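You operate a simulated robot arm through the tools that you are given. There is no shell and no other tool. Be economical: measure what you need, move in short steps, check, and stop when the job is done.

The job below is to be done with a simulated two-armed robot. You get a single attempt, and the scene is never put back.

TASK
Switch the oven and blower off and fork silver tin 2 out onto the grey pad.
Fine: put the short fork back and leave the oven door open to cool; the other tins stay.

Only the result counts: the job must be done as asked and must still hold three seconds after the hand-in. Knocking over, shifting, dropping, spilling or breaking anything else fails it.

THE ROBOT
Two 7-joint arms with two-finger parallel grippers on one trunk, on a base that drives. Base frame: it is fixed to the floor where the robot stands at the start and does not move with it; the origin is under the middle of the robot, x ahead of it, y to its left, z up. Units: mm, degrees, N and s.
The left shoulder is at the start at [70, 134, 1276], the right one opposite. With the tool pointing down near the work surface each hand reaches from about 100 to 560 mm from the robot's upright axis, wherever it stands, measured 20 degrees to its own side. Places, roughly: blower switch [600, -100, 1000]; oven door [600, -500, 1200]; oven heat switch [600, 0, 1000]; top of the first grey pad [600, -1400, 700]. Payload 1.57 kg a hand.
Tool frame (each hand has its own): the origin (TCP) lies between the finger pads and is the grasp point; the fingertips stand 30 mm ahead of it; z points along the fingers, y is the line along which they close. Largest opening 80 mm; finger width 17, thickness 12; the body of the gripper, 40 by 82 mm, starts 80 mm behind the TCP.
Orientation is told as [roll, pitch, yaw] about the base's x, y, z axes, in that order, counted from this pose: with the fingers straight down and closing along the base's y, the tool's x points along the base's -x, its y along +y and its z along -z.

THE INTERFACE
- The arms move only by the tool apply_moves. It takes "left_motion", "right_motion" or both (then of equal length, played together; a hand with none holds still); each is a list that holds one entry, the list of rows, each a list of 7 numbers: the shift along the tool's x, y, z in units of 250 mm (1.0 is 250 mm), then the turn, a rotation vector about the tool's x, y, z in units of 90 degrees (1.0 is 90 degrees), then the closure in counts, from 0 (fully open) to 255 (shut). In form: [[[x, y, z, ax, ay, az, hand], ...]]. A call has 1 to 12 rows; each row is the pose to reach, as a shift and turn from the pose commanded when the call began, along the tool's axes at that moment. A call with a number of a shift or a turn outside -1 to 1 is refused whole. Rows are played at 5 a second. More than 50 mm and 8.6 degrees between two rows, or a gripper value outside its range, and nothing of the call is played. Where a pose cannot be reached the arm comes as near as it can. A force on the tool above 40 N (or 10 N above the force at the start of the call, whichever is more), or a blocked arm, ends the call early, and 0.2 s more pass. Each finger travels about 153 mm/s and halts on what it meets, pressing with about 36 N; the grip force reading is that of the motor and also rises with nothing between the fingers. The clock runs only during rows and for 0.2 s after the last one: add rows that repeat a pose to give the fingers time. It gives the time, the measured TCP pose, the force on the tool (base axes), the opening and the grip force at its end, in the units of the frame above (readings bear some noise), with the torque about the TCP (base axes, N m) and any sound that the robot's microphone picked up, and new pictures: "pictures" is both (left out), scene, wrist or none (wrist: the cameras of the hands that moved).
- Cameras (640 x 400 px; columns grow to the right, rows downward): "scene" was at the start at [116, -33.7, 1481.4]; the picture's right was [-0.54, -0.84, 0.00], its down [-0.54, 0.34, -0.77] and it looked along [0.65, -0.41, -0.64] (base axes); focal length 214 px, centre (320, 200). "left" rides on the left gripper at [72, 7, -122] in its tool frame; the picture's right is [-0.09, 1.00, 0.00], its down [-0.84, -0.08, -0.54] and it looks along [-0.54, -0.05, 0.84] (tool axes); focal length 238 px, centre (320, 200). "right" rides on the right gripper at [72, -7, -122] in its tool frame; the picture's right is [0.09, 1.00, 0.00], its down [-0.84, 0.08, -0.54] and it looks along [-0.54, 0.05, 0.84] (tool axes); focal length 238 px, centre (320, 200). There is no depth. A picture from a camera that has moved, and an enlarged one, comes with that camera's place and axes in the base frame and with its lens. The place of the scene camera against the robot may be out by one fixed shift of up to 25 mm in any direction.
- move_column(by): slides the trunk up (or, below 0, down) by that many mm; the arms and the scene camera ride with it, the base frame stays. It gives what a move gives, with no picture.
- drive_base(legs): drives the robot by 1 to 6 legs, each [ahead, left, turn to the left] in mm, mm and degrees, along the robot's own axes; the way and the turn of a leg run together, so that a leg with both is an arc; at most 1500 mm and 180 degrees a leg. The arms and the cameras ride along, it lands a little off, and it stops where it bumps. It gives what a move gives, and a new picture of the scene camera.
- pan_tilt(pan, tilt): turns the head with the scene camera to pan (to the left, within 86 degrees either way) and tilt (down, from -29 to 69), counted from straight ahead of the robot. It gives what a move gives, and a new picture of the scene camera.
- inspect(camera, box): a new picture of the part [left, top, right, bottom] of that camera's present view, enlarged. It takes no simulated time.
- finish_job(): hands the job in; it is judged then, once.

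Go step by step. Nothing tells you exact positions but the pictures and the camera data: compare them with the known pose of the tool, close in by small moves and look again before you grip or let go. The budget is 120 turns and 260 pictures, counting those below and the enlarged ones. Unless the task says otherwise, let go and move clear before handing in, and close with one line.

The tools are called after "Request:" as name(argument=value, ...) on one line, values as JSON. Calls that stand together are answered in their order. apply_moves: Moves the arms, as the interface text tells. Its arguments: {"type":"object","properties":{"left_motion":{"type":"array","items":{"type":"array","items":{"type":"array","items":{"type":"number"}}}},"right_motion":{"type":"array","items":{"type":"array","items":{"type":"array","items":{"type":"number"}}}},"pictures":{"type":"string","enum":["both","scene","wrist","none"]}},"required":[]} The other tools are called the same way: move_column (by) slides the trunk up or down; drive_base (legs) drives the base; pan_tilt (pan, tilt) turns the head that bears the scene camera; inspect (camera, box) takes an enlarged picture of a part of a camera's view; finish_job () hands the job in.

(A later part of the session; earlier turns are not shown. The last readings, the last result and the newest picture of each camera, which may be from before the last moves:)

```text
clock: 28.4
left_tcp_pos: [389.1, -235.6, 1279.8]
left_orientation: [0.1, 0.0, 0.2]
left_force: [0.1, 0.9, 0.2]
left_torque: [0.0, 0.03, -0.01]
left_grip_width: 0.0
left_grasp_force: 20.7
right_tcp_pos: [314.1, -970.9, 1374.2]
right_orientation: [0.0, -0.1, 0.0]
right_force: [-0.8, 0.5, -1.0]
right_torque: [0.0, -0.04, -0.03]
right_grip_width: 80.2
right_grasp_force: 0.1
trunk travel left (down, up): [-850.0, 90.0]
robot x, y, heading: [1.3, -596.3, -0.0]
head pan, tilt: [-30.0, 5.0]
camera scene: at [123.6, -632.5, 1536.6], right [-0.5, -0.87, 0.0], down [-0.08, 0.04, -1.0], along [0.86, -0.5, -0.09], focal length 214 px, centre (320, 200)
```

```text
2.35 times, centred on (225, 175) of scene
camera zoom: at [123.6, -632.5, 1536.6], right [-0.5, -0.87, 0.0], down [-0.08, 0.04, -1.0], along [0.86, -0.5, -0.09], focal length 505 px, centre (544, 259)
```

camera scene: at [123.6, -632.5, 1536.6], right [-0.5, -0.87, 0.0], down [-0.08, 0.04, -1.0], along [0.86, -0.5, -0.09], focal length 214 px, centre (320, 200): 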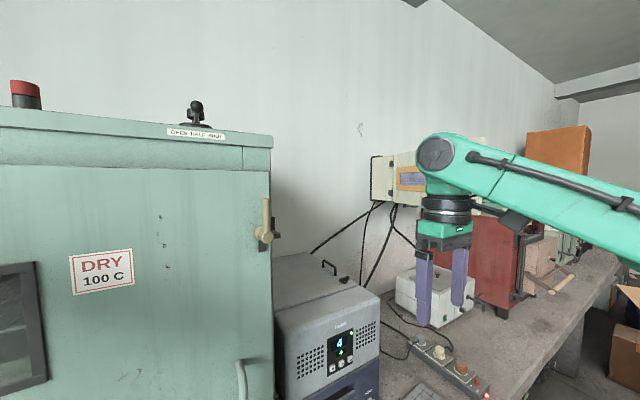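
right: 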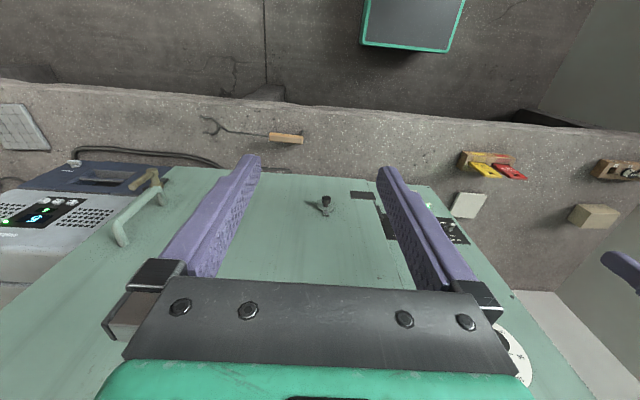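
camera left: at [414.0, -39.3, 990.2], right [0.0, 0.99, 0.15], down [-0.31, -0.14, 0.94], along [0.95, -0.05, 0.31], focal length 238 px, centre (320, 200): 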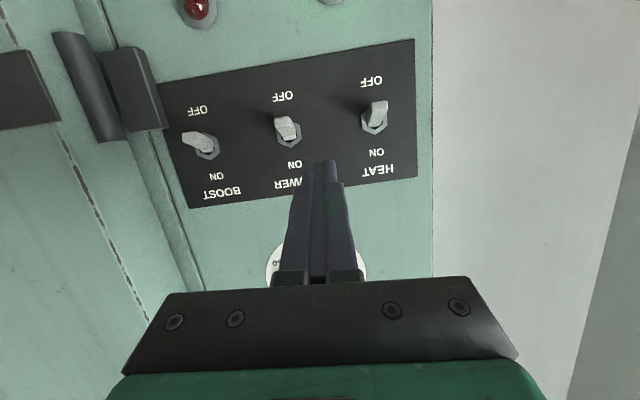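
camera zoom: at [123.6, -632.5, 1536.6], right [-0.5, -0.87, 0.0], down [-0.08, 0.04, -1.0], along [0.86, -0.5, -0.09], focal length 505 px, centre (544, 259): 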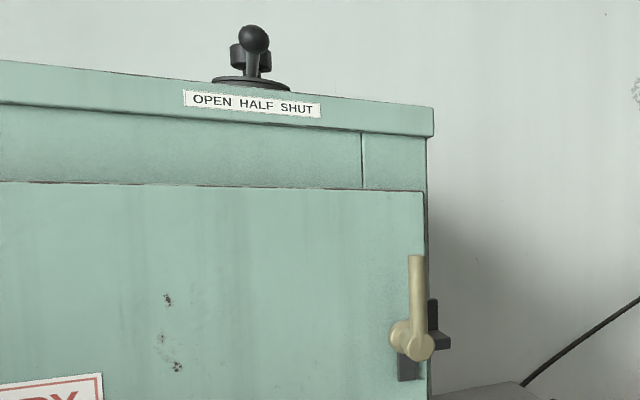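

Two brass cam latches hold the door edge (y ≈ -765, z ≈ 1440 and ≈ 940). I bring the right hand level in front of the upper latch to see how it turns.

Request:
apply_moves(right_motion=[[[-0.034, 0.068, -0.01, 0, -0.083, 0, 100], [-0.069, 0.137, -0.021, 0, -0.167, 0, 255], [-0.103, 0.205, -0.031, 0, -0.25, 0, 255], [-0.138, 0.274, -0.042, 0, -0.333, 0, 255], [-0.172, 0.342, -0.052, 0, -0.417, 0, 255], [-0.206, 0.41, -0.062, 0, -0.5, 0, 255], [-0.241, 0.479, -0.073, 0, -0.583, 0, 255], [-0.275, 0.547, -0.083, 0, -0.667, 0, 255], [-0.31, 0.616, -0.094, 0, -0.75, 0, 255], [-0.344, 0.684, -0.104, 0, -0.833, 0, 255], [-0.344, 0.684, -0.104, 0, -0.833, 0, 255]]], pictures="both")

```text
clock: 30.8
left_tcp_pos: [391.8, -235.2, 1279.6]
left_orientation: [0.1, -0.1, 0.3]
left_force: [0.2, -0.1, 0.4]
left_torque: [0.0, 0.01, 0.02]
left_grip_width: 0.1
left_grasp_force: 21.1
right_tcp_pos: [431.3, -813.7, 1441.3]
right_orientation: [0.4, -73.9, -0.5]
right_force: [-0.6, -0.8, 1.0]
right_torque: [0.01, -0.01, -0.02]
right_grip_width: 0.0
right_grasp_force: 20.9
right hand out of reach, approached as far as the arm can: row 8, 9, 10, 11
trunk travel left (down, up): [-850.0, 90.0]
robot x, y, heading: [-1.7, -598.0, 0.0]
head pan, tilt: [-30.0, 5.0]
camera scene: at [126.2, -633.3, 1536.4], right [-0.5, -0.87, 0.0], down [-0.08, 0.04, -1.0], along [0.86, -0.5, -0.09], focal length 214 px, centre (320, 200)
camera right: at [293.4, -820.6, 1405.4], right [-0.02, 1.0, -0.09], down [-0.29, 0.08, 0.95], along [0.96, 0.05, 0.28], focal length 238 px, centre (320, 200)
```

scene: 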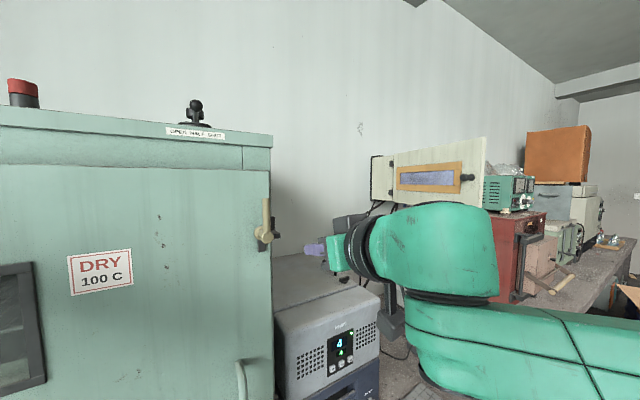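
right: 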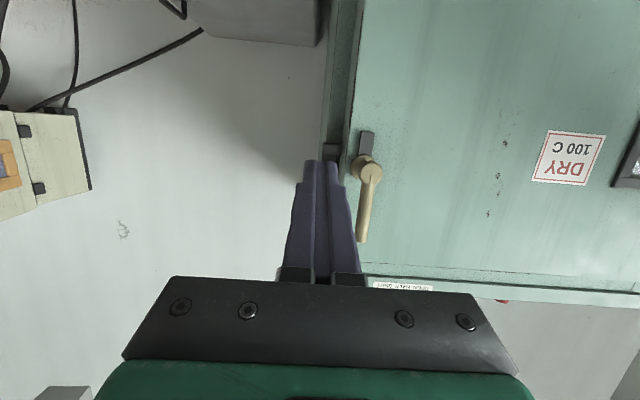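

Request:
inspect(camera="right", box=[300, 90, 440, 270])

```text
2.22 times, centred on (370, 180) of right
camera zoom: at [293.4, -820.6, 1405.4], right [-0.02, 1.0, -0.09], down [-0.29, 0.08, 0.95], along [0.96, 0.05, 0.28], focal length 530 px, centre (209, 244)
```

zoom: 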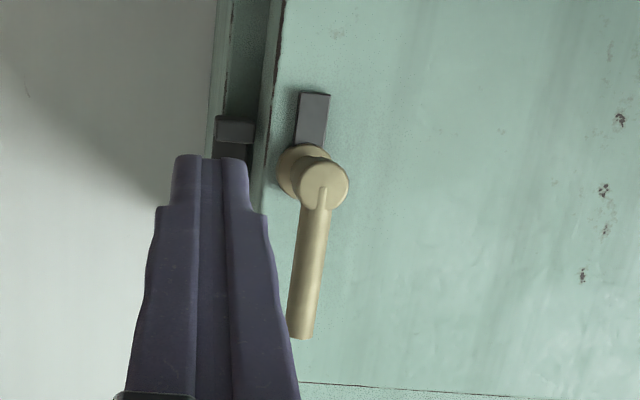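

The latch tongue points down, away from its keeper on the frame, so the top latch seems already released. I lower the right hand in front of the green handle to see it and the bottom latch.

Request:
apply_moves(right_motion=[[[0.16, 0.05, 0.02, 0, -0.03, 0, 200], [0.32, 0.1, 0.042, 0, -0.06, 0, 100], [0.48, 0.15, 0.064, 0, -0.09, 0, 0], [0.64, 0.19, 0.085, 0, -0.12, 0, 0], [0.8, 0.24, 0.106, 0, -0.15, 0, 0], [0.95, 0.24, 0.106, 0, -0.17, 0, 0], [0.95, 0.24, 0.106, 0, -0.17, 0, 0]]], pictures="wrist")

```text
clock: 32.4
left_tcp_pos: [391.2, -236.4, 1280.8]
left_orientation: [0.3, 0.0, 0.2]
left_force: [-0.5, 0.3, -0.2]
left_torque: [0.03, -0.03, 0.02]
left_grip_width: 0.2
left_grasp_force: 21.5
right_tcp_pos: [467.9, -808.9, 1197.2]
right_orientation: [-42.5, -88.5, 42.7]
right_force: [-0.1, -0.2, 0.0]
right_torque: [-0.01, -0.03, 0.02]
right_grip_width: 80.2
right_grasp_force: 0.0
right hand out of reach, approached as far as the arm can: row 1, 2, 3, 4, 5, 6, 7
trunk travel left (down, up): [-850.0, 90.0]
robot x, y, heading: [0.3, -598.5, -0.1]
head pan, tilt: [-30.0, 5.0]
camera right: at [344.3, -819.0, 1126.3], right [0.0, 0.99, -0.11], down [-0.52, 0.09, 0.85], along [0.85, 0.06, 0.52], focal length 238 px, centre (320, 200)
```

right: 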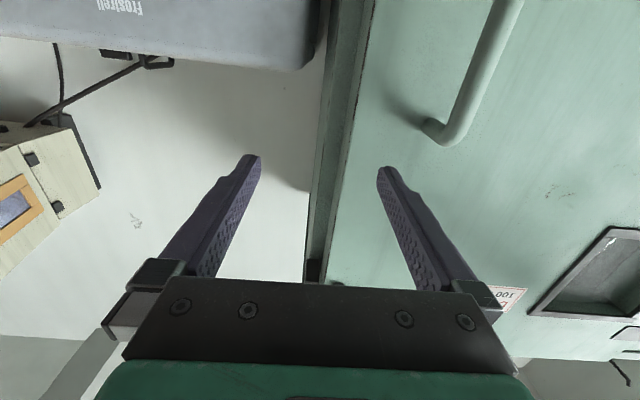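

Handle is awkward for the right arm from here. I park the right arm again and plan to use the left hand with the robot standing further right (y ≈ -850).

Request:
apply_moves(right_motion=[[[-0.06, -0.05, -0.08, 0, 0.08, 0, 0], [-0.12, -0.1, -0.15, 0, 0.16, 0, 0], [-0.18, -0.15, -0.2, 0, 0.24, 0, 0], [-0.24, -0.2, -0.25, 0, 0.32, 0, 0], [-0.3, -0.25, -0.3, 0, 0.4, 0, 0], [-0.36, -0.3, -0.35, 0, 0.48, 0, 0], [-0.43, -0.36, -0.4, 0, 0.57, 0, 0], [-0.5, -0.42, -0.44, 0, 0.66, 0, 0], [-0.58, -0.48, -0.48, 0, 0.75, 0, 0], [-0.65, -0.54, -0.5, 0, 0.84, 0, 0], [-0.72, -0.6, -0.52, 0, 0.93, 0, 0], [-0.72, -0.6, -0.52, 0, 0.98, 0, 0]]], pictures="none")

Request:
pan_tilt(pan=-60, tilt=40)

```text
clock: 35.0
left_tcp_pos: [390.3, -236.9, 1281.1]
left_orientation: [0.1, -0.1, 0.2]
left_force: [-0.5, 0.1, 0.3]
left_torque: [0.0, 0.02, 0.06]
left_grip_width: 0.0
left_grasp_force: 21.1
right_tcp_pos: [337.2, -959.7, 1375.2]
right_orientation: [0.0, -2.1, 0.1]
right_force: [-0.4, -0.4, -0.5]
right_torque: [-0.04, -0.02, -0.02]
right_grip_width: 80.1
right_grasp_force: 0.2
right hand out of reach, approached as far as the arm can: row 1, 2, 3, 4, 5, 6, 7
trunk travel left (down, up): [-850.0, 90.0]
robot x, y, heading: [0.3, -598.1, 0.1]
head pan, tilt: [-30.0, 5.0]
```

```text
clock: 36.0
left_tcp_pos: [390.7, -235.6, 1281.0]
left_orientation: [0.1, -0.1, 0.2]
left_force: [-0.3, 0.3, 1.0]
left_torque: [-0.01, -0.03, 0.03]
left_grip_width: 0.0
left_grasp_force: 20.7
right_tcp_pos: [338.9, -957.9, 1376.3]
right_orientation: [0.1, -2.1, 0.0]
right_force: [0.0, -0.2, -1.0]
right_torque: [0.0, -0.01, -0.01]
right_grip_width: 80.1
right_grasp_force: 0.0
trunk travel left (down, up): [-850.0, 90.0]
robot x, y, heading: [-1.7, -598.9, -0.3]
head pan, tilt: [-60.0, 40.0]
camera scene: at [86.5, -660.1, 1481.0], right [-0.87, -0.5, 0.0], down [-0.32, 0.56, -0.77], along [0.38, -0.66, -0.64], focal length 214 px, centre (320, 200)
```

scene: 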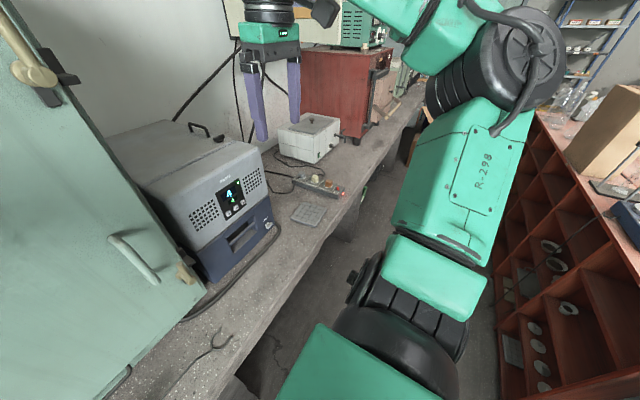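

Request:
drive_base(legs=[[0, -260, 0]])

Request:
pan_tilt(pan=25, tilt=35)

Request:
inspect(camera="left", box=[0, 0, 640, 400])

```text
clock: 37.9
left_tcp_pos: [389.3, -489.1, 1279.7]
left_orientation: [0.0, 0.0, 0.2]
left_force: [-0.8, 0.2, -0.6]
left_torque: [-0.04, 0.02, 0.03]
left_grip_width: 0.0
left_grasp_force: 21.0
right_tcp_pos: [339.1, -1211.3, 1376.3]
right_orientation: [-0.1, -2.2, 0.1]
right_force: [0.5, 0.8, -0.1]
right_torque: [-0.01, -0.01, -0.01]
right_grip_width: 79.9
right_grasp_force: 0.1
trunk travel left (down, up): [-850.0, 90.0]
robot x, y, heading: [2.0, -854.5, 0.0]
head pan, tilt: [-60.0, 40.0]
camera scene: at [86.7, -912.4, 1481.1], right [-0.87, -0.5, 0.0], down [-0.32, 0.55, -0.77], along [0.38, -0.66, -0.64], focal length 214 px, centre (320, 200)
```

scene: 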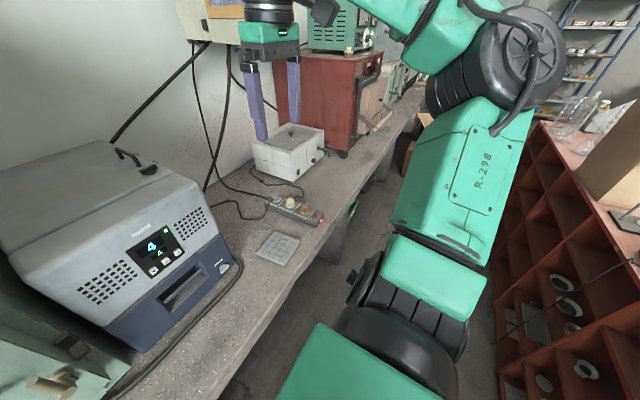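

```text
clock: 39.4
left_tcp_pos: [390.9, -491.4, 1280.1]
left_orientation: [0.1, -0.2, 0.1]
left_force: [-0.3, 0.8, 0.1]
left_torque: [0.0, -0.01, -0.01]
left_grip_width: 0.0
left_grasp_force: 21.3
right_tcp_pos: [338.9, -1215.1, 1375.4]
right_orientation: [0.0, -2.1, 0.0]
right_force: [-0.6, 0.5, -0.8]
right_torque: [-0.01, 0.0, 0.0]
right_grip_width: 80.2
right_grasp_force: 0.1
trunk travel left (down, up): [-850.0, 90.0]
robot x, y, heading: [0.8, -852.2, 0.1]
head pan, tilt: [25.0, 35.0]
camera scene: at [124.0, -805.5, 1488.5], right [0.42, -0.91, 0.0], down [-0.52, -0.24, -0.82], along [0.74, 0.35, -0.57], focal length 214 px, centre (320, 200)
```

scene: 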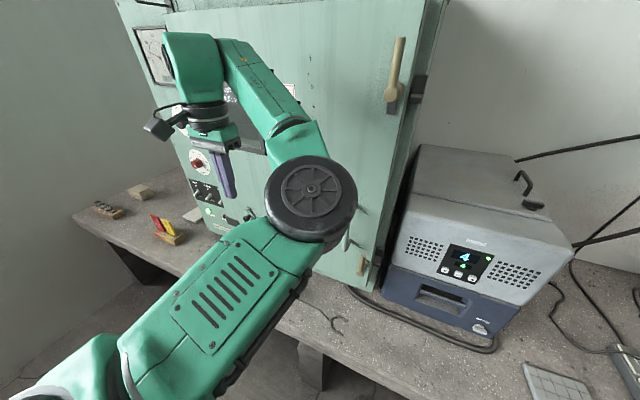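

```text
1.00 times, centred on (320, 200) of left (not enlarged: the box is as wide or as high as the picture)
camera zoom: at [318.4, -486.2, 1403.7], right [0.09, 1.0, 0.0], down [0.84, -0.07, 0.54], along [0.54, -0.05, -0.84], focal length 238 px, centre (320, 200)
```

zoom: 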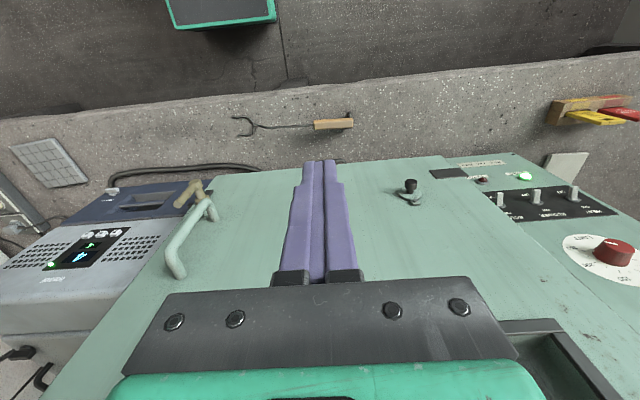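

The left elbow is folded inward, so I'll instead turn the robot left and use the right hand on the handle. First I tuck the left hand closer in.

Request:
apply_moves(left_motion=[[[0.17, 0, 0, 0, 0, 0, 255], [0.34, 0, 0, 0, 0, 0, 255], [0.51, 0, 0, 0, 0, 0, 255], [0.68, 0, 0, 0, 0, 0, 255], [0.68, 0, 0, 0, 0, 0, 255]]], pictures="scene")

```text
clock: 40.6
left_tcp_pos: [219.5, -492.5, 1279.7]
left_orientation: [0.1, -0.1, 0.2]
left_force: [-0.6, 0.4, 0.3]
left_torque: [-0.02, 0.01, -0.02]
left_grip_width: 0.0
left_grasp_force: 21.3
left hand out of reach, approached as far as the arm can: row 1, 2, 3
right_tcp_pos: [337.6, -1213.6, 1376.2]
right_orientation: [0.0, -2.0, 0.0]
right_force: [-0.4, 0.4, 1.1]
right_torque: [0.0, 0.01, -0.01]
right_grip_width: 79.9
right_grasp_force: 0.1
trunk travel left (down, up): [-850.0, 90.0]
robot x, y, heading: [0.9, -853.9, -0.2]
head pan, tilt: [25.0, 35.0]
camera scene: at [124.1, -805.2, 1488.5], right [0.42, -0.91, 0.0], down [-0.52, -0.24, -0.82], along [0.74, 0.35, -0.57], focal length 214 px, centre (320, 200)
```

scene: 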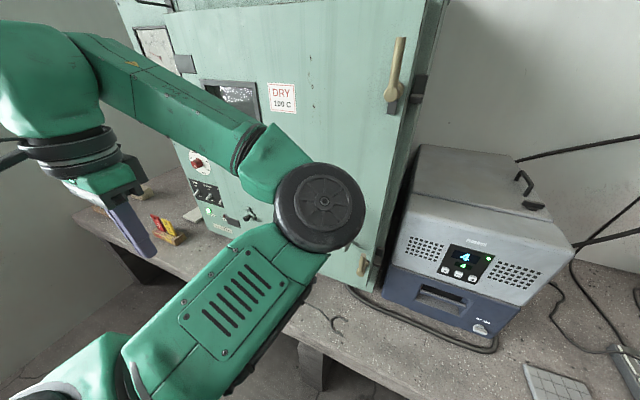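

Plan: right hand grips the handle from a robot position of y ≈ -640, robot backs off to pull the door; later the left hand pushes it wide from inside. Driving left and lowering the right hand now.

Request:
drive_base(legs=[[0, 215, 0]])

Request:
apply_moves(right_motion=[[[-0.067, 0.1, 0.087, 0, -0.075, 0, 0], [-0.133, 0.2, 0.173, 0, -0.15, 0, 0], [-0.2, 0.3, 0.26, 0, -0.225, 0, 0], [-0.267, 0.4, 0.347, 0, -0.3, 0, 0], [-0.333, 0.5, 0.433, 0, -0.375, 0, 0], [-0.4, 0.6, 0.52, 0, -0.45, 0, 0], [-0.4, 0.6, 0.52, 0, -0.45, 0, 0]]], pictures="wrist")

```text
clock: 42.3
left_tcp_pos: [219.6, -283.1, 1280.9]
left_orientation: [0.3, -0.1, 0.2]
left_force: [-0.6, -0.4, 1.0]
left_torque: [0.04, 0.02, 0.01]
left_grip_width: 0.0
left_grasp_force: 22.1
right_tcp_pos: [339.0, -1007.2, 1373.6]
right_orientation: [0.3, -2.1, 0.0]
right_force: [-0.3, -0.3, 0.1]
right_torque: [0.02, 0.0, 0.0]
right_grip_width: 80.0
right_grasp_force: 0.1
trunk travel left (down, up): [-850.0, 90.0]
robot x, y, heading: [4.4, -641.6, -0.2]
head pan, tilt: [25.0, 35.0]
camera scene: at [123.8, -598.0, 1488.6], right [0.42, -0.91, 0.0], down [-0.52, -0.24, -0.82], along [0.74, 0.35, -0.57], focal length 214 px, centre (320, 200)
```

scene: 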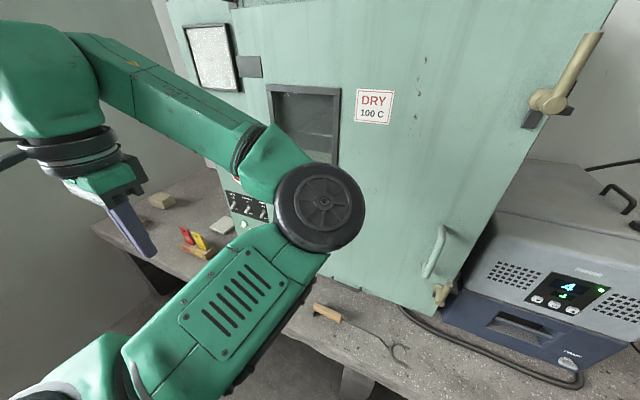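

```text
clock: 43.9
left_tcp_pos: [218.3, -276.2, 1280.0]
left_orientation: [0.0, -0.2, 0.2]
left_force: [0.2, 0.5, -0.1]
left_torque: [0.01, -0.03, -0.02]
left_grip_width: 0.1
left_grasp_force: 20.9
right_tcp_pos: [450.9, -849.8, 1254.1]
right_orientation: [0.0, -42.5, 0.0]
right_force: [-0.3, 0.0, 0.1]
right_torque: [0.01, 0.0, -0.01]
right_grip_width: 80.1
right_grasp_force: 0.0
right hand out of reach, approached as far as the arm can: row 6, 7
trunk travel left (down, up): [-850.0, 90.0]
robot x, y, heading: [1.9, -643.1, -0.1]
head pan, tilt: [25.0, 35.0]
camera right: at [314.1, -857.2, 1294.7], right [-0.07, 1.0, -0.06], down [0.25, 0.08, 0.96], along [0.97, 0.05, -0.26], focal length 238 px, centre (320, 200)
```

right: 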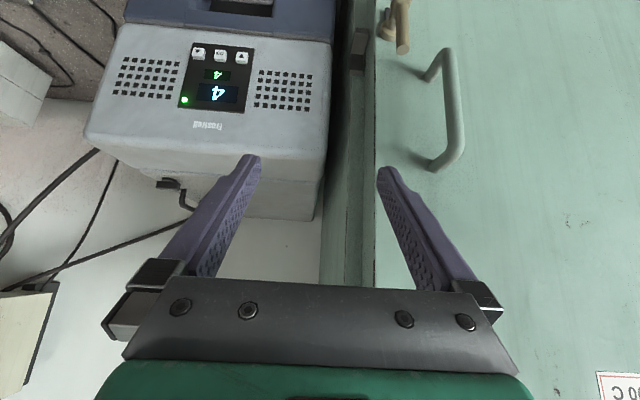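

Request:
inspect(camera="right", box=[330, 0, 490, 180])

Request:
apply_moves(right_motion=[[[0.02, 0.12, -0.02, 0, -0.07, 0, 0], [0.08, 0.23, 0.0, 0, -0.14, 0, 0], [0.15, 0.34, 0.03, 0, -0.21, 0, 0], [0.22, 0.45, 0.06, 0, -0.28, 0, 0], [0.29, 0.53, 0.09, 0, -0.35, 0, 0], [0.36, 0.6, 0.12, 0, -0.4, 0, 0], [0.36, 0.6, 0.12, 0, -0.4, 0, 0]]], pictures="wrist")

```text
2.22 times, centred on (410, 90) of right
camera zoom: at [314.1, -857.2, 1294.7], right [-0.07, 1.0, -0.06], down [0.25, 0.08, 0.96], along [0.97, 0.05, -0.26], focal length 530 px, centre (120, 444)
```

zoom: 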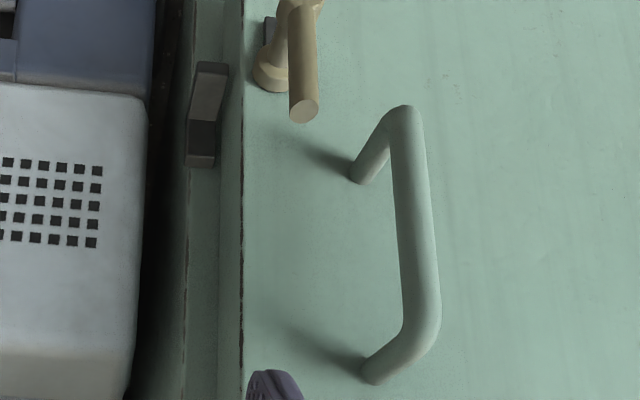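

```text
clock: 45.5
left_tcp_pos: [220.7, -280.1, 1281.5]
left_orientation: [0.2, -0.1, 0.2]
left_force: [-0.3, -1.0, 0.3]
left_torque: [-0.02, 0.0, -0.02]
left_grip_width: 0.1
left_grasp_force: 20.6
right_tcp_pos: [468.4, -716.7, 1189.3]
right_orientation: [-2.3, -77.0, 4.5]
right_force: [-0.2, 0.3, 0.0]
right_torque: [0.01, -0.03, -0.02]
right_grip_width: 80.0
right_grasp_force: 0.0
right hand out of reach, approached as far as the arm can: row 1, 2, 3, 4, 5, 6, 7
trunk travel left (down, up): [-850.0, 90.0]
robot x, y, heading: [-0.1, -637.3, -0.2]
head pan, tilt: [25.0, 35.0]
camera right: at [332.9, -729.3, 1144.6], right [-0.06, 0.99, -0.1], down [-0.34, 0.07, 0.94], along [0.94, 0.09, 0.34], focal length 238 px, centre (320, 200)
```

right: 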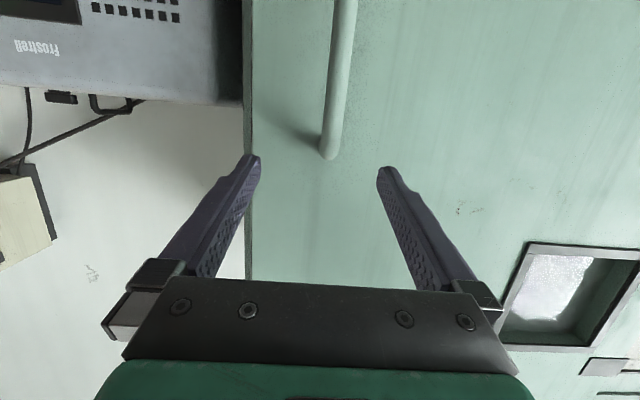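

The handle bar is at about (543, -704), z 1035–1178, with the door face at x ≈ 584. I lower the open gripper and advance around the bar.

Request:
apply_moves(right_motion=[[[0.144, 0.02, 0.034, 0, 0, 0, 0], [0.288, 0.04, 0.067, 0, 0, 0, 0], [0.257, 0.04, 0.202, 0, 0, 0, 0], [0.225, 0.04, 0.3, 0, 0, 0, 0], [0.225, 0.04, 0.3, 0, 0, 0, 0]]], pictures="wrist")

```text
clock: 46.7
left_tcp_pos: [219.6, -279.0, 1280.6]
left_orientation: [0.1, -0.1, 0.3]
left_force: [0.3, 1.0, 0.0]
left_torque: [-0.01, 0.02, 0.01]
left_grip_width: 0.1
left_grasp_force: 21.3
right_tcp_pos: [525.4, -728.7, 1134.3]
right_orientation: [0.5, -78.5, -0.3]
right_force: [-0.2, -0.5, 0.3]
right_torque: [-0.02, -0.02, -0.01]
right_grip_width: 80.3
right_grasp_force: 0.0
right hand out of reach, approached as far as the arm can: row 1, 2, 3, 4, 5
trunk travel left (down, up): [-850.0, 90.0]
robot x, y, heading: [-0.7, -645.8, -0.3]
head pan, tilt: [25.0, 35.0]
camera right: at [390.8, -736.4, 1086.9], right [-0.02, 1.0, -0.09], down [-0.36, 0.08, 0.93], along [0.93, 0.05, 0.36], focal length 238 px, centre (320, 200)
```

right: 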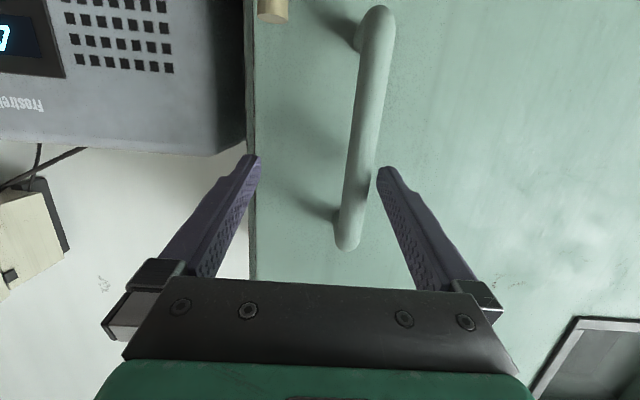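

Request:
drive_base(legs=[[0, 24, 0], [12, 0, 0]])

Request:
inspect(camera="right", box=[0, 0, 640, 400])

```text
clock: 47.9
left_tcp_pos: [228.1, -249.8, 1280.8]
left_orientation: [-0.1, -0.4, 0.3]
left_force: [0.0, -0.6, 0.3]
left_torque: [-0.03, -0.03, -0.02]
left_grip_width: 0.2
left_grasp_force: 21.0
right_tcp_pos: [533.7, -700.9, 1136.2]
right_orientation: [-0.6, -78.8, 0.6]
right_force: [-0.8, -0.2, -0.2]
right_torque: [0.01, 0.01, -0.1]
right_grip_width: 79.9
right_grasp_force: 0.1
trunk travel left (down, up): [-850.0, 90.0]
robot x, y, heading: [8.8, -621.6, 0.2]
head pan, tilt: [25.0, 35.0]
camera scene: at [131.8, -564.5, 1488.8], right [0.42, -0.91, 0.0], down [-0.52, -0.25, -0.82], along [0.74, 0.35, -0.57], focal length 214 px, centre (320, 200)
```

scene: 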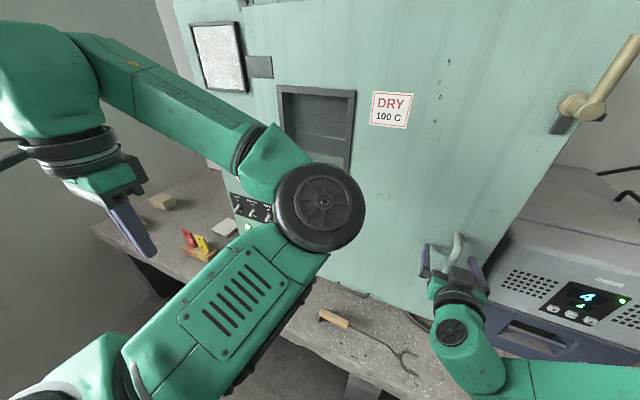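

```text
1.00 times, centred on (320, 200) of right (not enlarged: the box is as wide or as high as the picture)
camera zoom: at [400.1, -708.6, 1088.2], right [-0.02, 1.0, -0.09], down [-0.37, 0.08, 0.93], along [0.93, 0.05, 0.36], focal length 238 px, centre (320, 200)
```

zoom: 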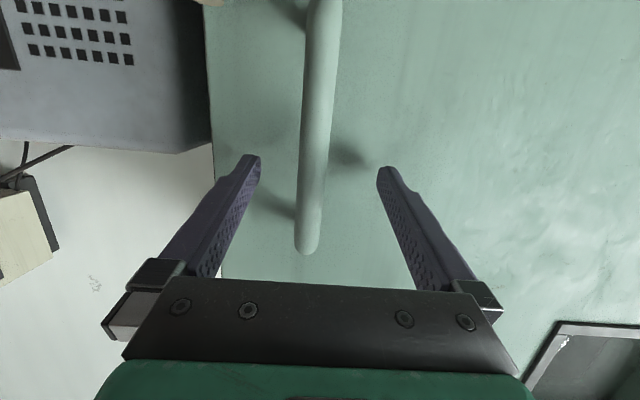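

The bar is between the fingers; I close on it.

Request:
apply_moves(right_motion=[[[0, 0, 0, 0, 0, 0, 120], [0, 0, 0, 0, 0, 0, 255], [0, 0, 0, 0, 0, 0, 255], [0, 0, 0, 0, 0, 0, 255]]], pictures="wrist")

```text
clock: 48.9
left_tcp_pos: [232.0, -256.7, 1281.0]
left_orientation: [0.1, -0.1, 0.3]
left_force: [-1.0, -0.2, -0.2]
left_torque: [0.0, -0.01, 0.03]
left_grip_width: 0.0
left_grasp_force: 21.2
right_tcp_pos: [536.9, -706.2, 1134.0]
right_orientation: [0.7, -78.3, -0.6]
right_force: [0.5, -6.7, -4.9]
right_torque: [-0.18, -0.11, 0.01]
right_grip_width: 15.8
right_grasp_force: 32.0
trunk travel left (down, up): [-850.0, 90.0]
robot x, y, heading: [14.1, -616.0, 0.1]
head pan, tilt: [25.0, 35.0]
camera right: at [403.3, -713.8, 1086.1], right [-0.02, 1.0, -0.09], down [-0.36, 0.07, 0.93], along [0.93, 0.05, 0.36], focal length 238 px, centre (320, 200)
```

right: 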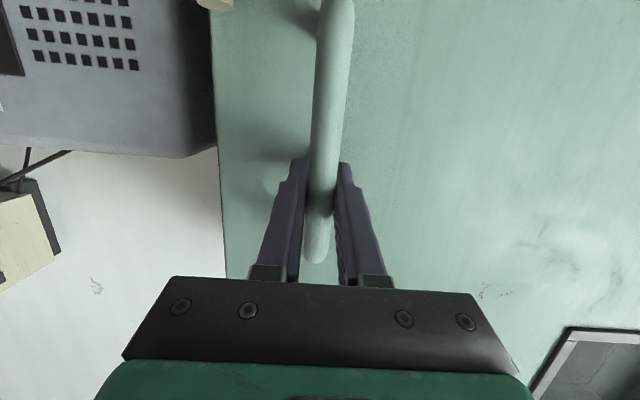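

Gripped. I back the robot a little to test whether the door comes free.

Request:
drive_base(legs=[[-60, 3, 0]])

```text
clock: 49.8
left_tcp_pos: [181.7, -248.2, 1279.4]
left_orientation: [0.0, 0.4, 0.3]
left_force: [1.5, -0.3, 0.8]
left_torque: [0.03, 0.06, 0.0]
left_grip_width: 0.0
left_grasp_force: 21.6
right_tcp_pos: [488.4, -696.6, 1135.2]
right_orientation: [0.1, -78.8, 0.0]
right_force: [10.7, 15.8, 7.9]
right_torque: [0.21, -0.65, -0.22]
right_grip_width: 15.8
right_grasp_force: 30.7
trunk travel left (down, up): [-850.0, 90.0]
robot x, y, heading: [-47.2, -615.2, -0.0]
head pan, tilt: [25.0, 35.0]
camera scene: at [88.3, -561.6, 1487.7], right [0.42, -0.91, 0.0], down [-0.53, -0.25, -0.81], along [0.74, 0.34, -0.58], focal length 214 px, centre (320, 200)
```

scene: 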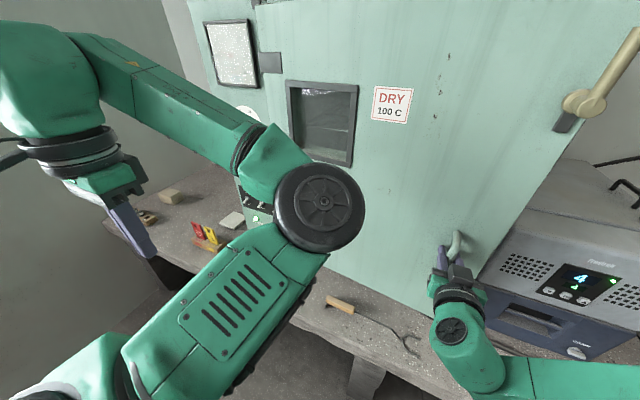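

The door is coming. I keep pulling along the arc.

Request:
drive_base(legs=[[-70, 9, 0], [-70, 18, 0], [-50, 17, 0]])

```text
clock: 50.9
left_tcp_pos: [115.7, -237.7, 1277.9]
left_orientation: [-0.2, 0.3, 0.6]
left_force: [-0.2, -0.1, 0.7]
left_torque: [0.0, -0.01, 0.0]
left_grip_width: 0.0
left_grasp_force: 21.5
right_tcp_pos: [424.2, -677.7, 1138.1]
right_orientation: [1.8, -79.2, 0.1]
right_force: [9.4, 20.9, -12.5]
right_torque: [0.09, -0.62, -0.22]
right_grip_width: 16.0
right_grasp_force: 31.5
trunk travel left (down, up): [-850.0, 90.0]
robot x, y, heading: [-107.7, -603.7, 0.6]
head pan, tilt: [25.0, 35.0]
stopped in leg 1: the force on the tool passed its limit at 43 N (the readings are from after the stop); the commanded pose is now the measured one
camera scene: at [23.7, -551.8, 1487.6], right [0.43, -0.9, 0.0], down [-0.52, -0.25, -0.82], along [0.74, 0.35, -0.58], focal length 214 px, centre (320, 200)
```

scene: 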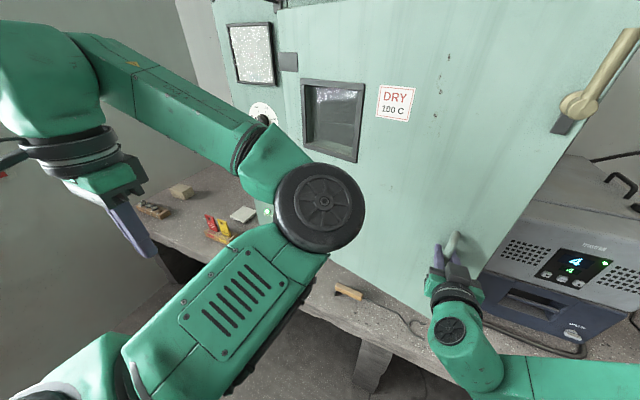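

Force is mostly sideways, so I take more left travel per leg.

Request:
drive_base(legs=[[-35, 16, 0], [-40, 16, 0]])

```text
clock: 52.2
left_tcp_pos: [48.1, -205.4, 1277.0]
left_orientation: [-0.3, 0.6, 0.5]
left_force: [-0.4, -1.3, 0.0]
left_torque: [0.07, 0.09, 0.0]
left_grip_width: 0.0
left_grasp_force: 20.9
right_tcp_pos: [358.1, -647.9, 1142.5]
right_orientation: [1.7, -79.9, -0.5]
right_force: [20.7, 25.7, 9.2]
right_torque: [-0.2, -0.07, -0.1]
right_grip_width: 15.3
right_grasp_force: 31.3
trunk travel left (down, up): [-850.0, 90.0]
robot x, y, heading: [-186.5, -575.2, 0.3]
head pan, tilt: [25.0, 35.0]
camera scene: at [-43.9, -519.1, 1487.2], right [0.43, -0.9, 0.0], down [-0.53, -0.25, -0.81], along [0.73, 0.35, -0.58], focal length 214 px, centre (320, 200)
```

scene: 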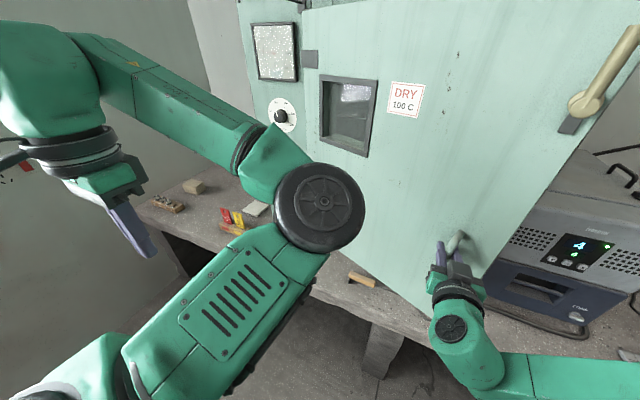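

Request:
pan_tilt(pan=-86, tilt=55)

```text
clock: 54.1
left_tcp_pos: [42.2, -203.6, 1277.1]
left_orientation: [-0.3, 0.3, 0.3]
left_force: [0.5, 0.1, -0.9]
left_torque: [-0.04, 0.0, 0.01]
left_grip_width: 0.3
left_grasp_force: 21.7
right_tcp_pos: [352.3, -646.3, 1144.9]
right_orientation: [1.3, -80.0, 0.1]
right_force: [11.6, 20.9, -19.2]
right_torque: [-0.11, 0.03, -0.05]
right_grip_width: 15.7
right_grasp_force: 31.2
trunk travel left (down, up): [-850.0, 90.0]
robot x, y, heading: [-185.9, -572.3, 0.5]
head pan, tilt: [-85.9, 55.0]
camera scene: at [-124.9, -626.6, 1460.2], right [-1.0, -0.08, 0.01], down [-0.07, 0.81, -0.58], along [0.04, -0.58, -0.82], focal length 214 px, centre (320, 200)
```

scene: 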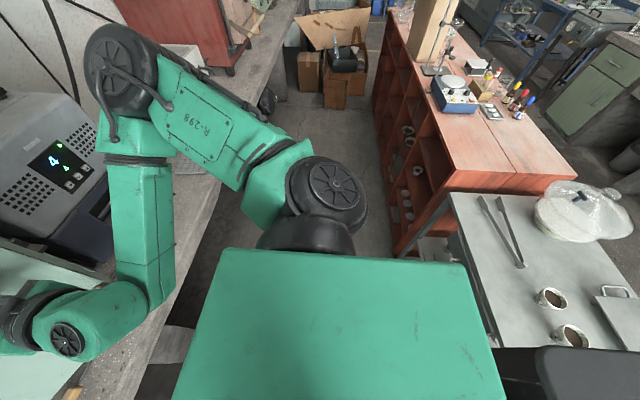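

The trolley stands close behind (x ≈ -570), so no more backing; I pull the rest with the arm.

Request:
apply_moves(right_motion=[[[0.01, 0.035, -0.06, 0, 0, 0, 255], [0.02, 0.07, -0.12, 0, 0, 0, 255], [0.03, 0.105, -0.18, 0, 0, 0, 255], [0.04, 0.14, -0.24, 0, 0, 0, 255], [0.05, 0.175, -0.3, 0, 0, 0, 255]]], pictures="wrist")

Request:
pan_tilt(pan=-20, tilt=35)

```text
clock: 55.1
left_tcp_pos: [39.5, -201.5, 1276.9]
left_orientation: [-0.3, 0.4, 0.6]
left_force: [-0.5, -0.3, 0.8]
left_torque: [0.01, -0.06, 0.0]
left_grip_width: 0.0
left_grasp_force: 21.4
right_tcp_pos: [295.2, -624.2, 1157.6]
right_orientation: [2.8, -80.1, -0.2]
right_force: [19.6, 32.2, -10.7]
right_torque: [-0.11, 0.27, -0.03]
right_grip_width: 15.7
right_grasp_force: 30.3
right hand out of reach, approached as far as the arm can: row 1, 2, 3, 4
trunk travel left (down, up): [-850.0, 90.0]
robot x, y, heading: [-181.2, -574.2, 0.4]
head pan, tilt: [-85.9, 55.0]
stopped in row 4 (right hand): the force on the tool passed its limit at 54 N (the readings are from after the stop); the commanded pose is now the measured one
camera right: at [162.5, -637.9, 1107.3], right [-0.06, 0.99, -0.08], down [-0.39, 0.05, 0.92], along [0.92, 0.09, 0.39], focal length 238 px, centre (320, 200)
```

right: 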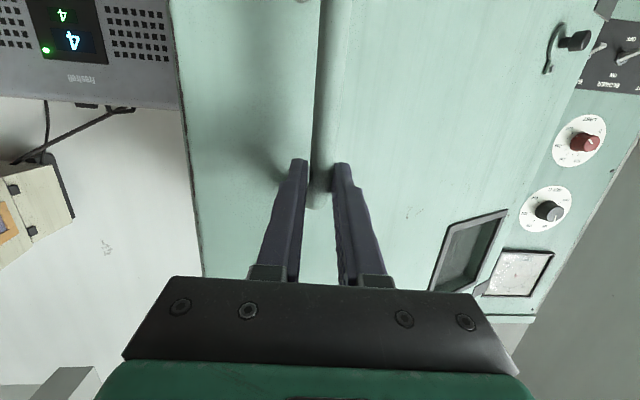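

```text
clock: 56.5
left_tcp_pos: [43.3, -199.0, 1275.4]
left_orientation: [-0.6, 0.3, 0.4]
left_force: [0.0, 0.0, -0.1]
left_torque: [0.0, 0.01, 0.0]
left_grip_width: 0.0
left_grasp_force: 20.9
right_tcp_pos: [297.6, -626.3, 1160.0]
right_orientation: [1.5, -80.2, 0.5]
right_force: [20.9, 32.6, -1.8]
right_torque: [0.1, 0.03, 0.48]
right_grip_width: 15.9
right_grasp_force: 31.5
trunk travel left (down, up): [-850.0, 90.0]
robot x, y, heading: [-183.2, -573.9, 0.3]
head pan, tilt: [-20.0, 35.0]
camera scene: at [-46.6, -578.4, 1487.8], right [-0.34, -0.94, 0.01], down [-0.55, 0.19, -0.82], along [0.77, -0.28, -0.58], focal length 214 px, centre (320, 200)
```

scene: 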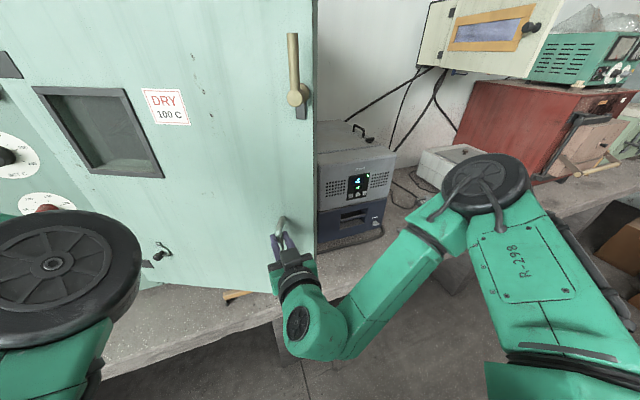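

Door is about 25° open. I release the handle and back the right hand off.

Request:
apply_moves(right_motion=[[[0, 0, 0, 0, 0, 0, 150], [0, 0, 0, 0, 0, 0, 0], [0, 0, 0, 0, 0, 0, 0], [0.02, 0, -0.1, 0, 0, 0, 0], [0.04, 0, -0.22, 0, 0, 0, 0], [0.06, 0, -0.36, 0, 0, 0, 0]]], pictures="scene")

```text
clock: 57.9
left_tcp_pos: [35.8, -210.2, 1279.8]
left_orientation: [0.0, 0.0, 0.4]
left_force: [0.9, 0.1, -0.1]
left_torque: [0.02, 0.0, 0.04]
left_grip_width: 0.0
left_grasp_force: 21.5
right_tcp_pos: [260.0, -649.4, 1147.4]
right_orientation: [4.3, -80.5, -2.6]
right_force: [0.1, 0.3, 0.0]
right_torque: [-0.01, -0.05, 0.0]
right_grip_width: 79.9
right_grasp_force: 0.1
right hand out of reach, approached as far as the arm can: row 5, 6
trunk travel left (down, up): [-850.0, 90.0]
robot x, y, heading: [-180.8, -575.0, 0.2]
head pan, tilt: [-20.0, 35.0]
camera scene: at [-55.2, -591.8, 1488.4], right [-0.34, -0.94, 0.0], down [-0.54, 0.19, -0.82], along [0.77, -0.28, -0.57], focal length 214 px, centre (320, 200)
```

scene: 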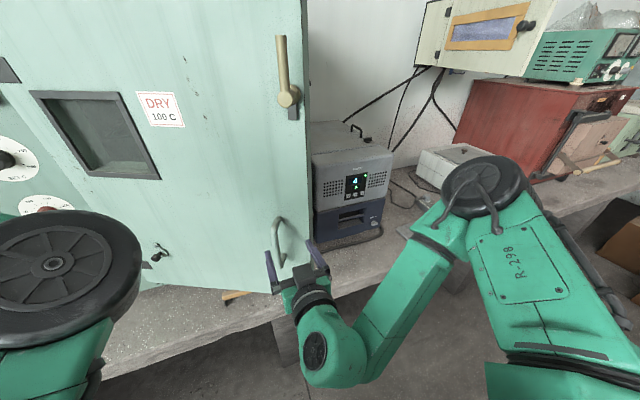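

Request:
drive_base(legs=[[-40, -5, 0], [0, -250, 0]])

```text
clock: 60.2
left_tcp_pos: [-3.3, -464.1, 1279.5]
left_orientation: [-0.1, -0.1, 0.4]
left_force: [0.2, 0.0, 0.4]
left_torque: [-0.04, -0.04, 0.0]
left_grip_width: 0.0
left_grasp_force: 21.2
right_tcp_pos: [220.4, -904.6, 1147.6]
right_orientation: [3.9, -80.5, -1.9]
right_force: [0.9, -0.2, 0.2]
right_torque: [-0.02, 0.03, -0.03]
right_grip_width: 79.8
right_grasp_force: 0.1
trunk travel left (down, up): [-850.0, 90.0]
robot x, y, heading: [-221.1, -829.3, 0.3]
head pan, tilt: [-20.0, 35.0]
camera scene: at [-94.6, -845.9, 1488.5], right [-0.34, -0.94, 0.0], down [-0.54, 0.19, -0.82], along [0.77, -0.28, -0.57], focal length 214 px, centre (320, 200)
```

scene: 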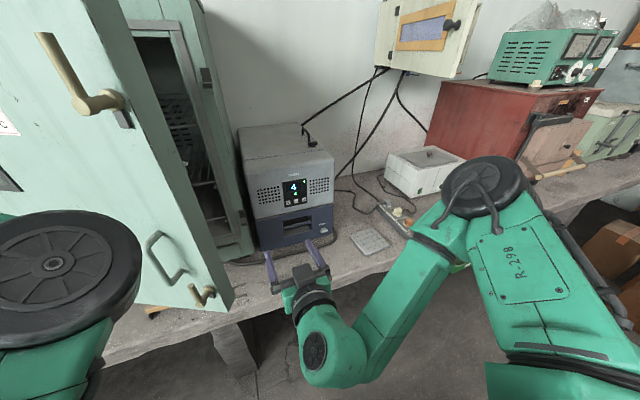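

The door stands ajar with racks visible inside. I park the right arm and extend the left hand forward, ready to push the door from inside.

Request:
apply_moves(right_motion=[[[-0.03, -0.08, -0.1, 0, 0.05, 0, 0], [-0.09, -0.16, -0.18, 0, 0.13, 0, 0], [-0.16, -0.24, -0.25, 0, 0.21, 0, 0], [-0.23, -0.32, -0.31, 0, 0.29, 0, 0], [-0.3, -0.4, -0.36, 0, 0.37, 0, 0], [-0.37, -0.48, -0.41, 0, 0.45, 0, 0], [-0.45, -0.56, -0.46, 0, 0.53, 0, 0], [-0.53, -0.64, -0.51, 0, 0.61, 0, 0], [-0.6, -0.72, -0.56, 0, 0.69, 0, 0], [-0.67, -0.8, -0.6, 0, 0.77, 0, 0], [-0.74, -0.88, -0.63, 0, 0.84, 0, 0], [-0.81, -0.96, -0.66, 0, 0.89, 0, 0]]], left_motion=[[[-0.06, 0, 0, 0, 0, 0, 255], [-0.12, 0, 0, 0, 0, 0, 255], [-0.18, 0, 0, 0, 0, 0, 255], [-0.24, 0, 0, 0, 0, 0, 255], [-0.3, 0, 0, 0, 0, 0, 255], [-0.36, 0, 0, 0, 0, 0, 255], [-0.42, 0, 0, 0, 0, 0, 255], [-0.48, 0, 0, 0, 0, 0, 255], [-0.54, 0, 0, 0, 0, 0, 255], [-0.6, 0, 0, 0, 0, 0, 255], [-0.66, 0, 0, 0, 0, 0, 255], [-0.68, 0, 0, 0, 0, 0, 255]]], pictures="none")

Request:
drive_base(legs=[[0, -340, 0], [250, 0, 0]])

Request:
pan_tilt(pan=40, tilt=20)

```text
clock: 62.8
left_tcp_pos: [166.5, -464.5, 1281.5]
left_orientation: [0.0, -0.1, 0.5]
left_force: [0.1, 0.3, 0.8]
left_torque: [-0.05, 0.03, 0.0]
left_grip_width: 0.1
left_grasp_force: 21.3
left hand out of reach, approached as far as the arm can: row 1, 2, 3, 4, 5, 6, 7, 8, 9, 10
right_tcp_pos: [97.1, -1153.4, 1372.4]
right_orientation: [0.7, -0.5, 1.9]
right_force: [-0.4, 0.4, 0.3]
right_torque: [-0.01, 0.0, 0.04]
right_grip_width: 80.1
right_grasp_force: 0.2
right hand out of reach, approached as far as the arm can: row 1, 2, 3, 4, 5, 6, 7
trunk travel left (down, up): [-850.0, 90.0]
robot x, y, heading: [-221.1, -832.3, 0.4]
head pan, tilt: [-20.0, 35.0]
```

```text
clock: 66.5
left_tcp_pos: [415.9, -801.3, 1283.1]
left_orientation: [0.1, -0.2, 0.3]
left_force: [-0.5, 0.0, 0.3]
left_torque: [-0.03, -0.04, 0.0]
left_grip_width: 0.0
left_grasp_force: 21.1
right_tcp_pos: [347.2, -1489.8, 1371.5]
right_orientation: [0.7, -0.6, 1.8]
right_force: [-0.7, 1.0, -0.7]
right_torque: [0.03, -0.01, -0.02]
right_grip_width: 80.1
right_grasp_force: 0.1
trunk travel left (down, up): [-850.0, 90.0]
robot x, y, heading: [31.0, -1165.4, 0.2]
head pan, tilt: [-20.0, 35.0]
camera scene: at [154.2, -1184.6, 1488.8], right [-0.34, -0.94, 0.0], down [-0.54, 0.19, -0.82], along [0.77, -0.28, -0.57], focal length 214 px, centre (320, 200)
```

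scene: 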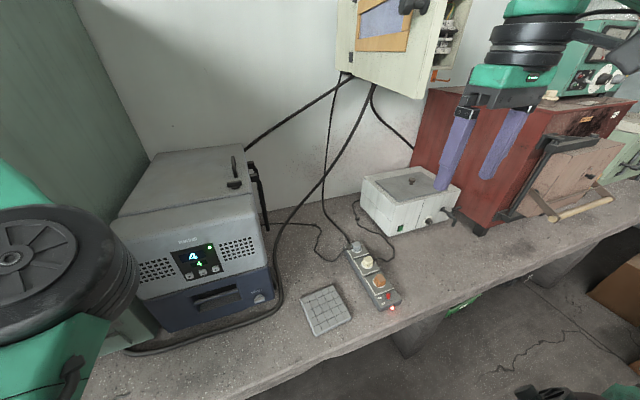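

```text
clock: 67.8
left_tcp_pos: [418.9, -801.0, 1281.1]
left_orientation: [0.1, -0.1, 0.4]
left_force: [-0.4, -0.2, 0.6]
left_torque: [-0.01, 0.01, -0.01]
left_grip_width: 0.0
left_grasp_force: 21.6
right_tcp_pos: [350.6, -1488.5, 1372.4]
right_orientation: [0.6, -0.6, 1.7]
right_force: [-0.7, 0.3, 0.3]
right_torque: [0.04, 0.02, 0.0]
right_grip_width: 80.0
right_grasp_force: 0.1
trunk travel left (down, up): [-850.0, 90.0]
robot x, y, heading: [30.3, -1167.0, 0.2]
head pan, tilt: [40.0, 20.0]
camera scene: at [145.7, -1094.7, 1512.4], right [0.65, -0.76, 0.0], down [-0.26, -0.22, -0.94], along [0.72, 0.61, -0.34], focal length 214 px, centre (320, 200)
```

scene: 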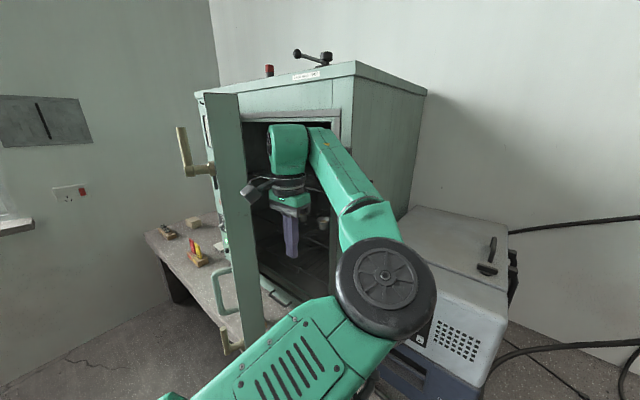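

The left hand is inside the gap, right of the door's edge. I drive left to push the door open.

Request:
drive_base(legs=[[0, 250, 0]])

```text
clock: 68.9
left_tcp_pos: [417.7, -743.9, 1283.0]
left_orientation: [-0.4, 0.6, 1.6]
left_force: [-1.8, -8.9, 4.7]
left_torque: [1.27, 0.07, 0.63]
left_grip_width: 0.2
left_grasp_force: 20.9
right_tcp_pos: [351.4, -1424.8, 1369.8]
right_orientation: [0.9, -0.5, 1.8]
right_force: [0.5, 0.4, 0.1]
right_torque: [0.0, 0.05, 0.0]
right_grip_width: 79.9
right_grasp_force: 0.0
trunk travel left (down, up): [-850.0, 90.0]
robot x, y, heading: [32.8, -1096.3, 0.2]
head pan, tilt: [40.0, 20.0]
stopped in leg 1: the force on the tool passed its limit at 202 N (the readings are from after the stop); the commanded pose is now the measured one
camera scene: at [146.7, -1031.1, 1512.7], right [0.65, -0.76, 0.0], down [-0.26, -0.22, -0.94], along [0.72, 0.61, -0.34], focal length 214 px, centre (320, 200)
```

scene: 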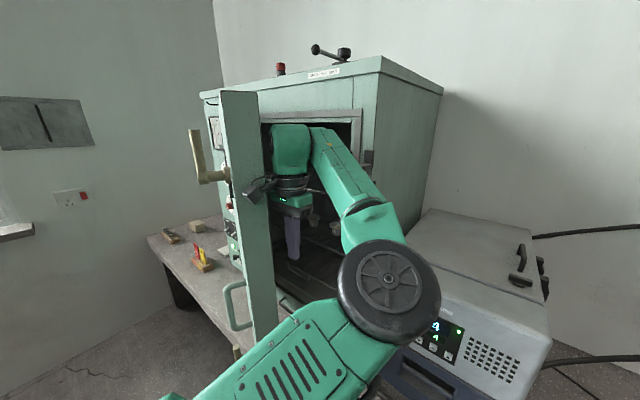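

Contact was on the door's edge corner, too far out. I back right, go in 60 mm deeper, then push in small legs.

Request:
drive_base(legs=[[0, -70, 0], [65, 0, 0], [0, 70, 0]])

```text
clock: 71.1
left_tcp_pos: [478.1, -744.8, 1285.2]
left_orientation: [-0.2, 0.4, 1.5]
left_force: [0.5, -0.4, 0.3]
left_torque: [0.06, 0.0, -0.02]
left_grip_width: 0.0
left_grasp_force: 21.5
right_tcp_pos: [410.4, -1425.3, 1370.4]
right_orientation: [1.0, -0.7, 1.8]
right_force: [-0.7, -0.7, -0.4]
right_torque: [0.04, -0.04, 0.02]
right_grip_width: 80.0
right_grasp_force: 0.2
trunk travel left (down, up): [-850.0, 90.0]
robot x, y, heading: [94.4, -1094.3, 0.1]
head pan, tilt: [40.0, 20.0]
camera scene: at [205.5, -1033.1, 1513.1], right [0.64, -0.76, 0.0], down [-0.26, -0.21, -0.94], along [0.72, 0.61, -0.34], focal length 214 px, centre (320, 200)
```

scene: 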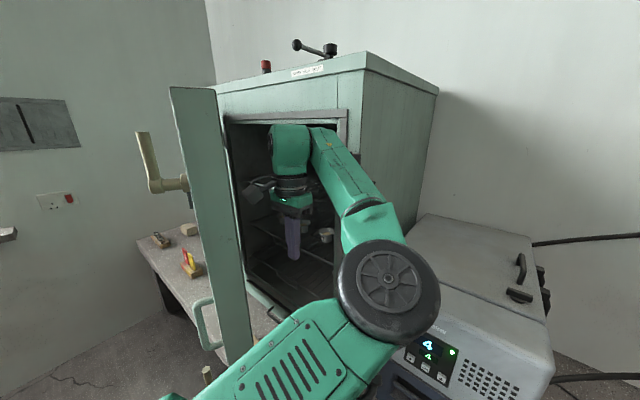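

Request:
drive_base(legs=[[0, 40, 0], [0, 25, 0], [0, 25, 0], [0, 25, 0], [0, 25, 0], [0, 25, 0]])

```text
clock: 74.0
left_tcp_pos: [481.6, -574.3, 1282.1]
left_orientation: [-0.6, 0.6, 1.5]
left_force: [-0.1, -0.2, -0.4]
left_torque: [0.05, -0.01, 0.01]
left_grip_width: 0.1
left_grasp_force: 21.3
right_tcp_pos: [413.1, -1257.3, 1371.1]
right_orientation: [0.9, -0.5, 1.7]
right_force: [-0.8, 0.1, -1.1]
right_torque: [0.02, 0.03, 0.01]
right_grip_width: 80.1
right_grasp_force: 0.0
trunk travel left (down, up): [-850.0, 90.0]
robot x, y, heading: [92.4, -930.0, 0.3]
head pan, tilt: [40.0, 20.0]
camera scene: at [209.5, -861.7, 1512.5], right [0.65, -0.76, 0.0], down [-0.26, -0.22, -0.94], along [0.72, 0.61, -0.34], focal length 214 px, centre (320, 200)
```

scene: 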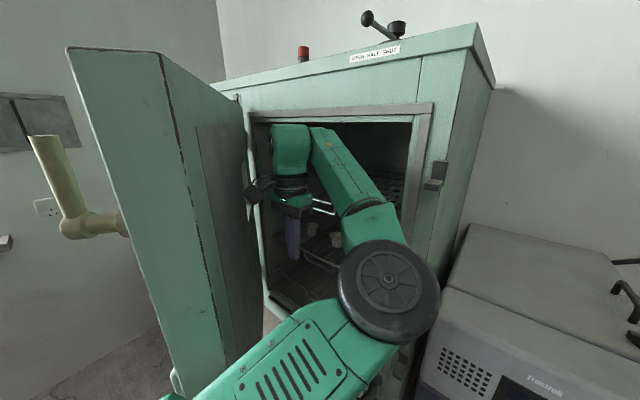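

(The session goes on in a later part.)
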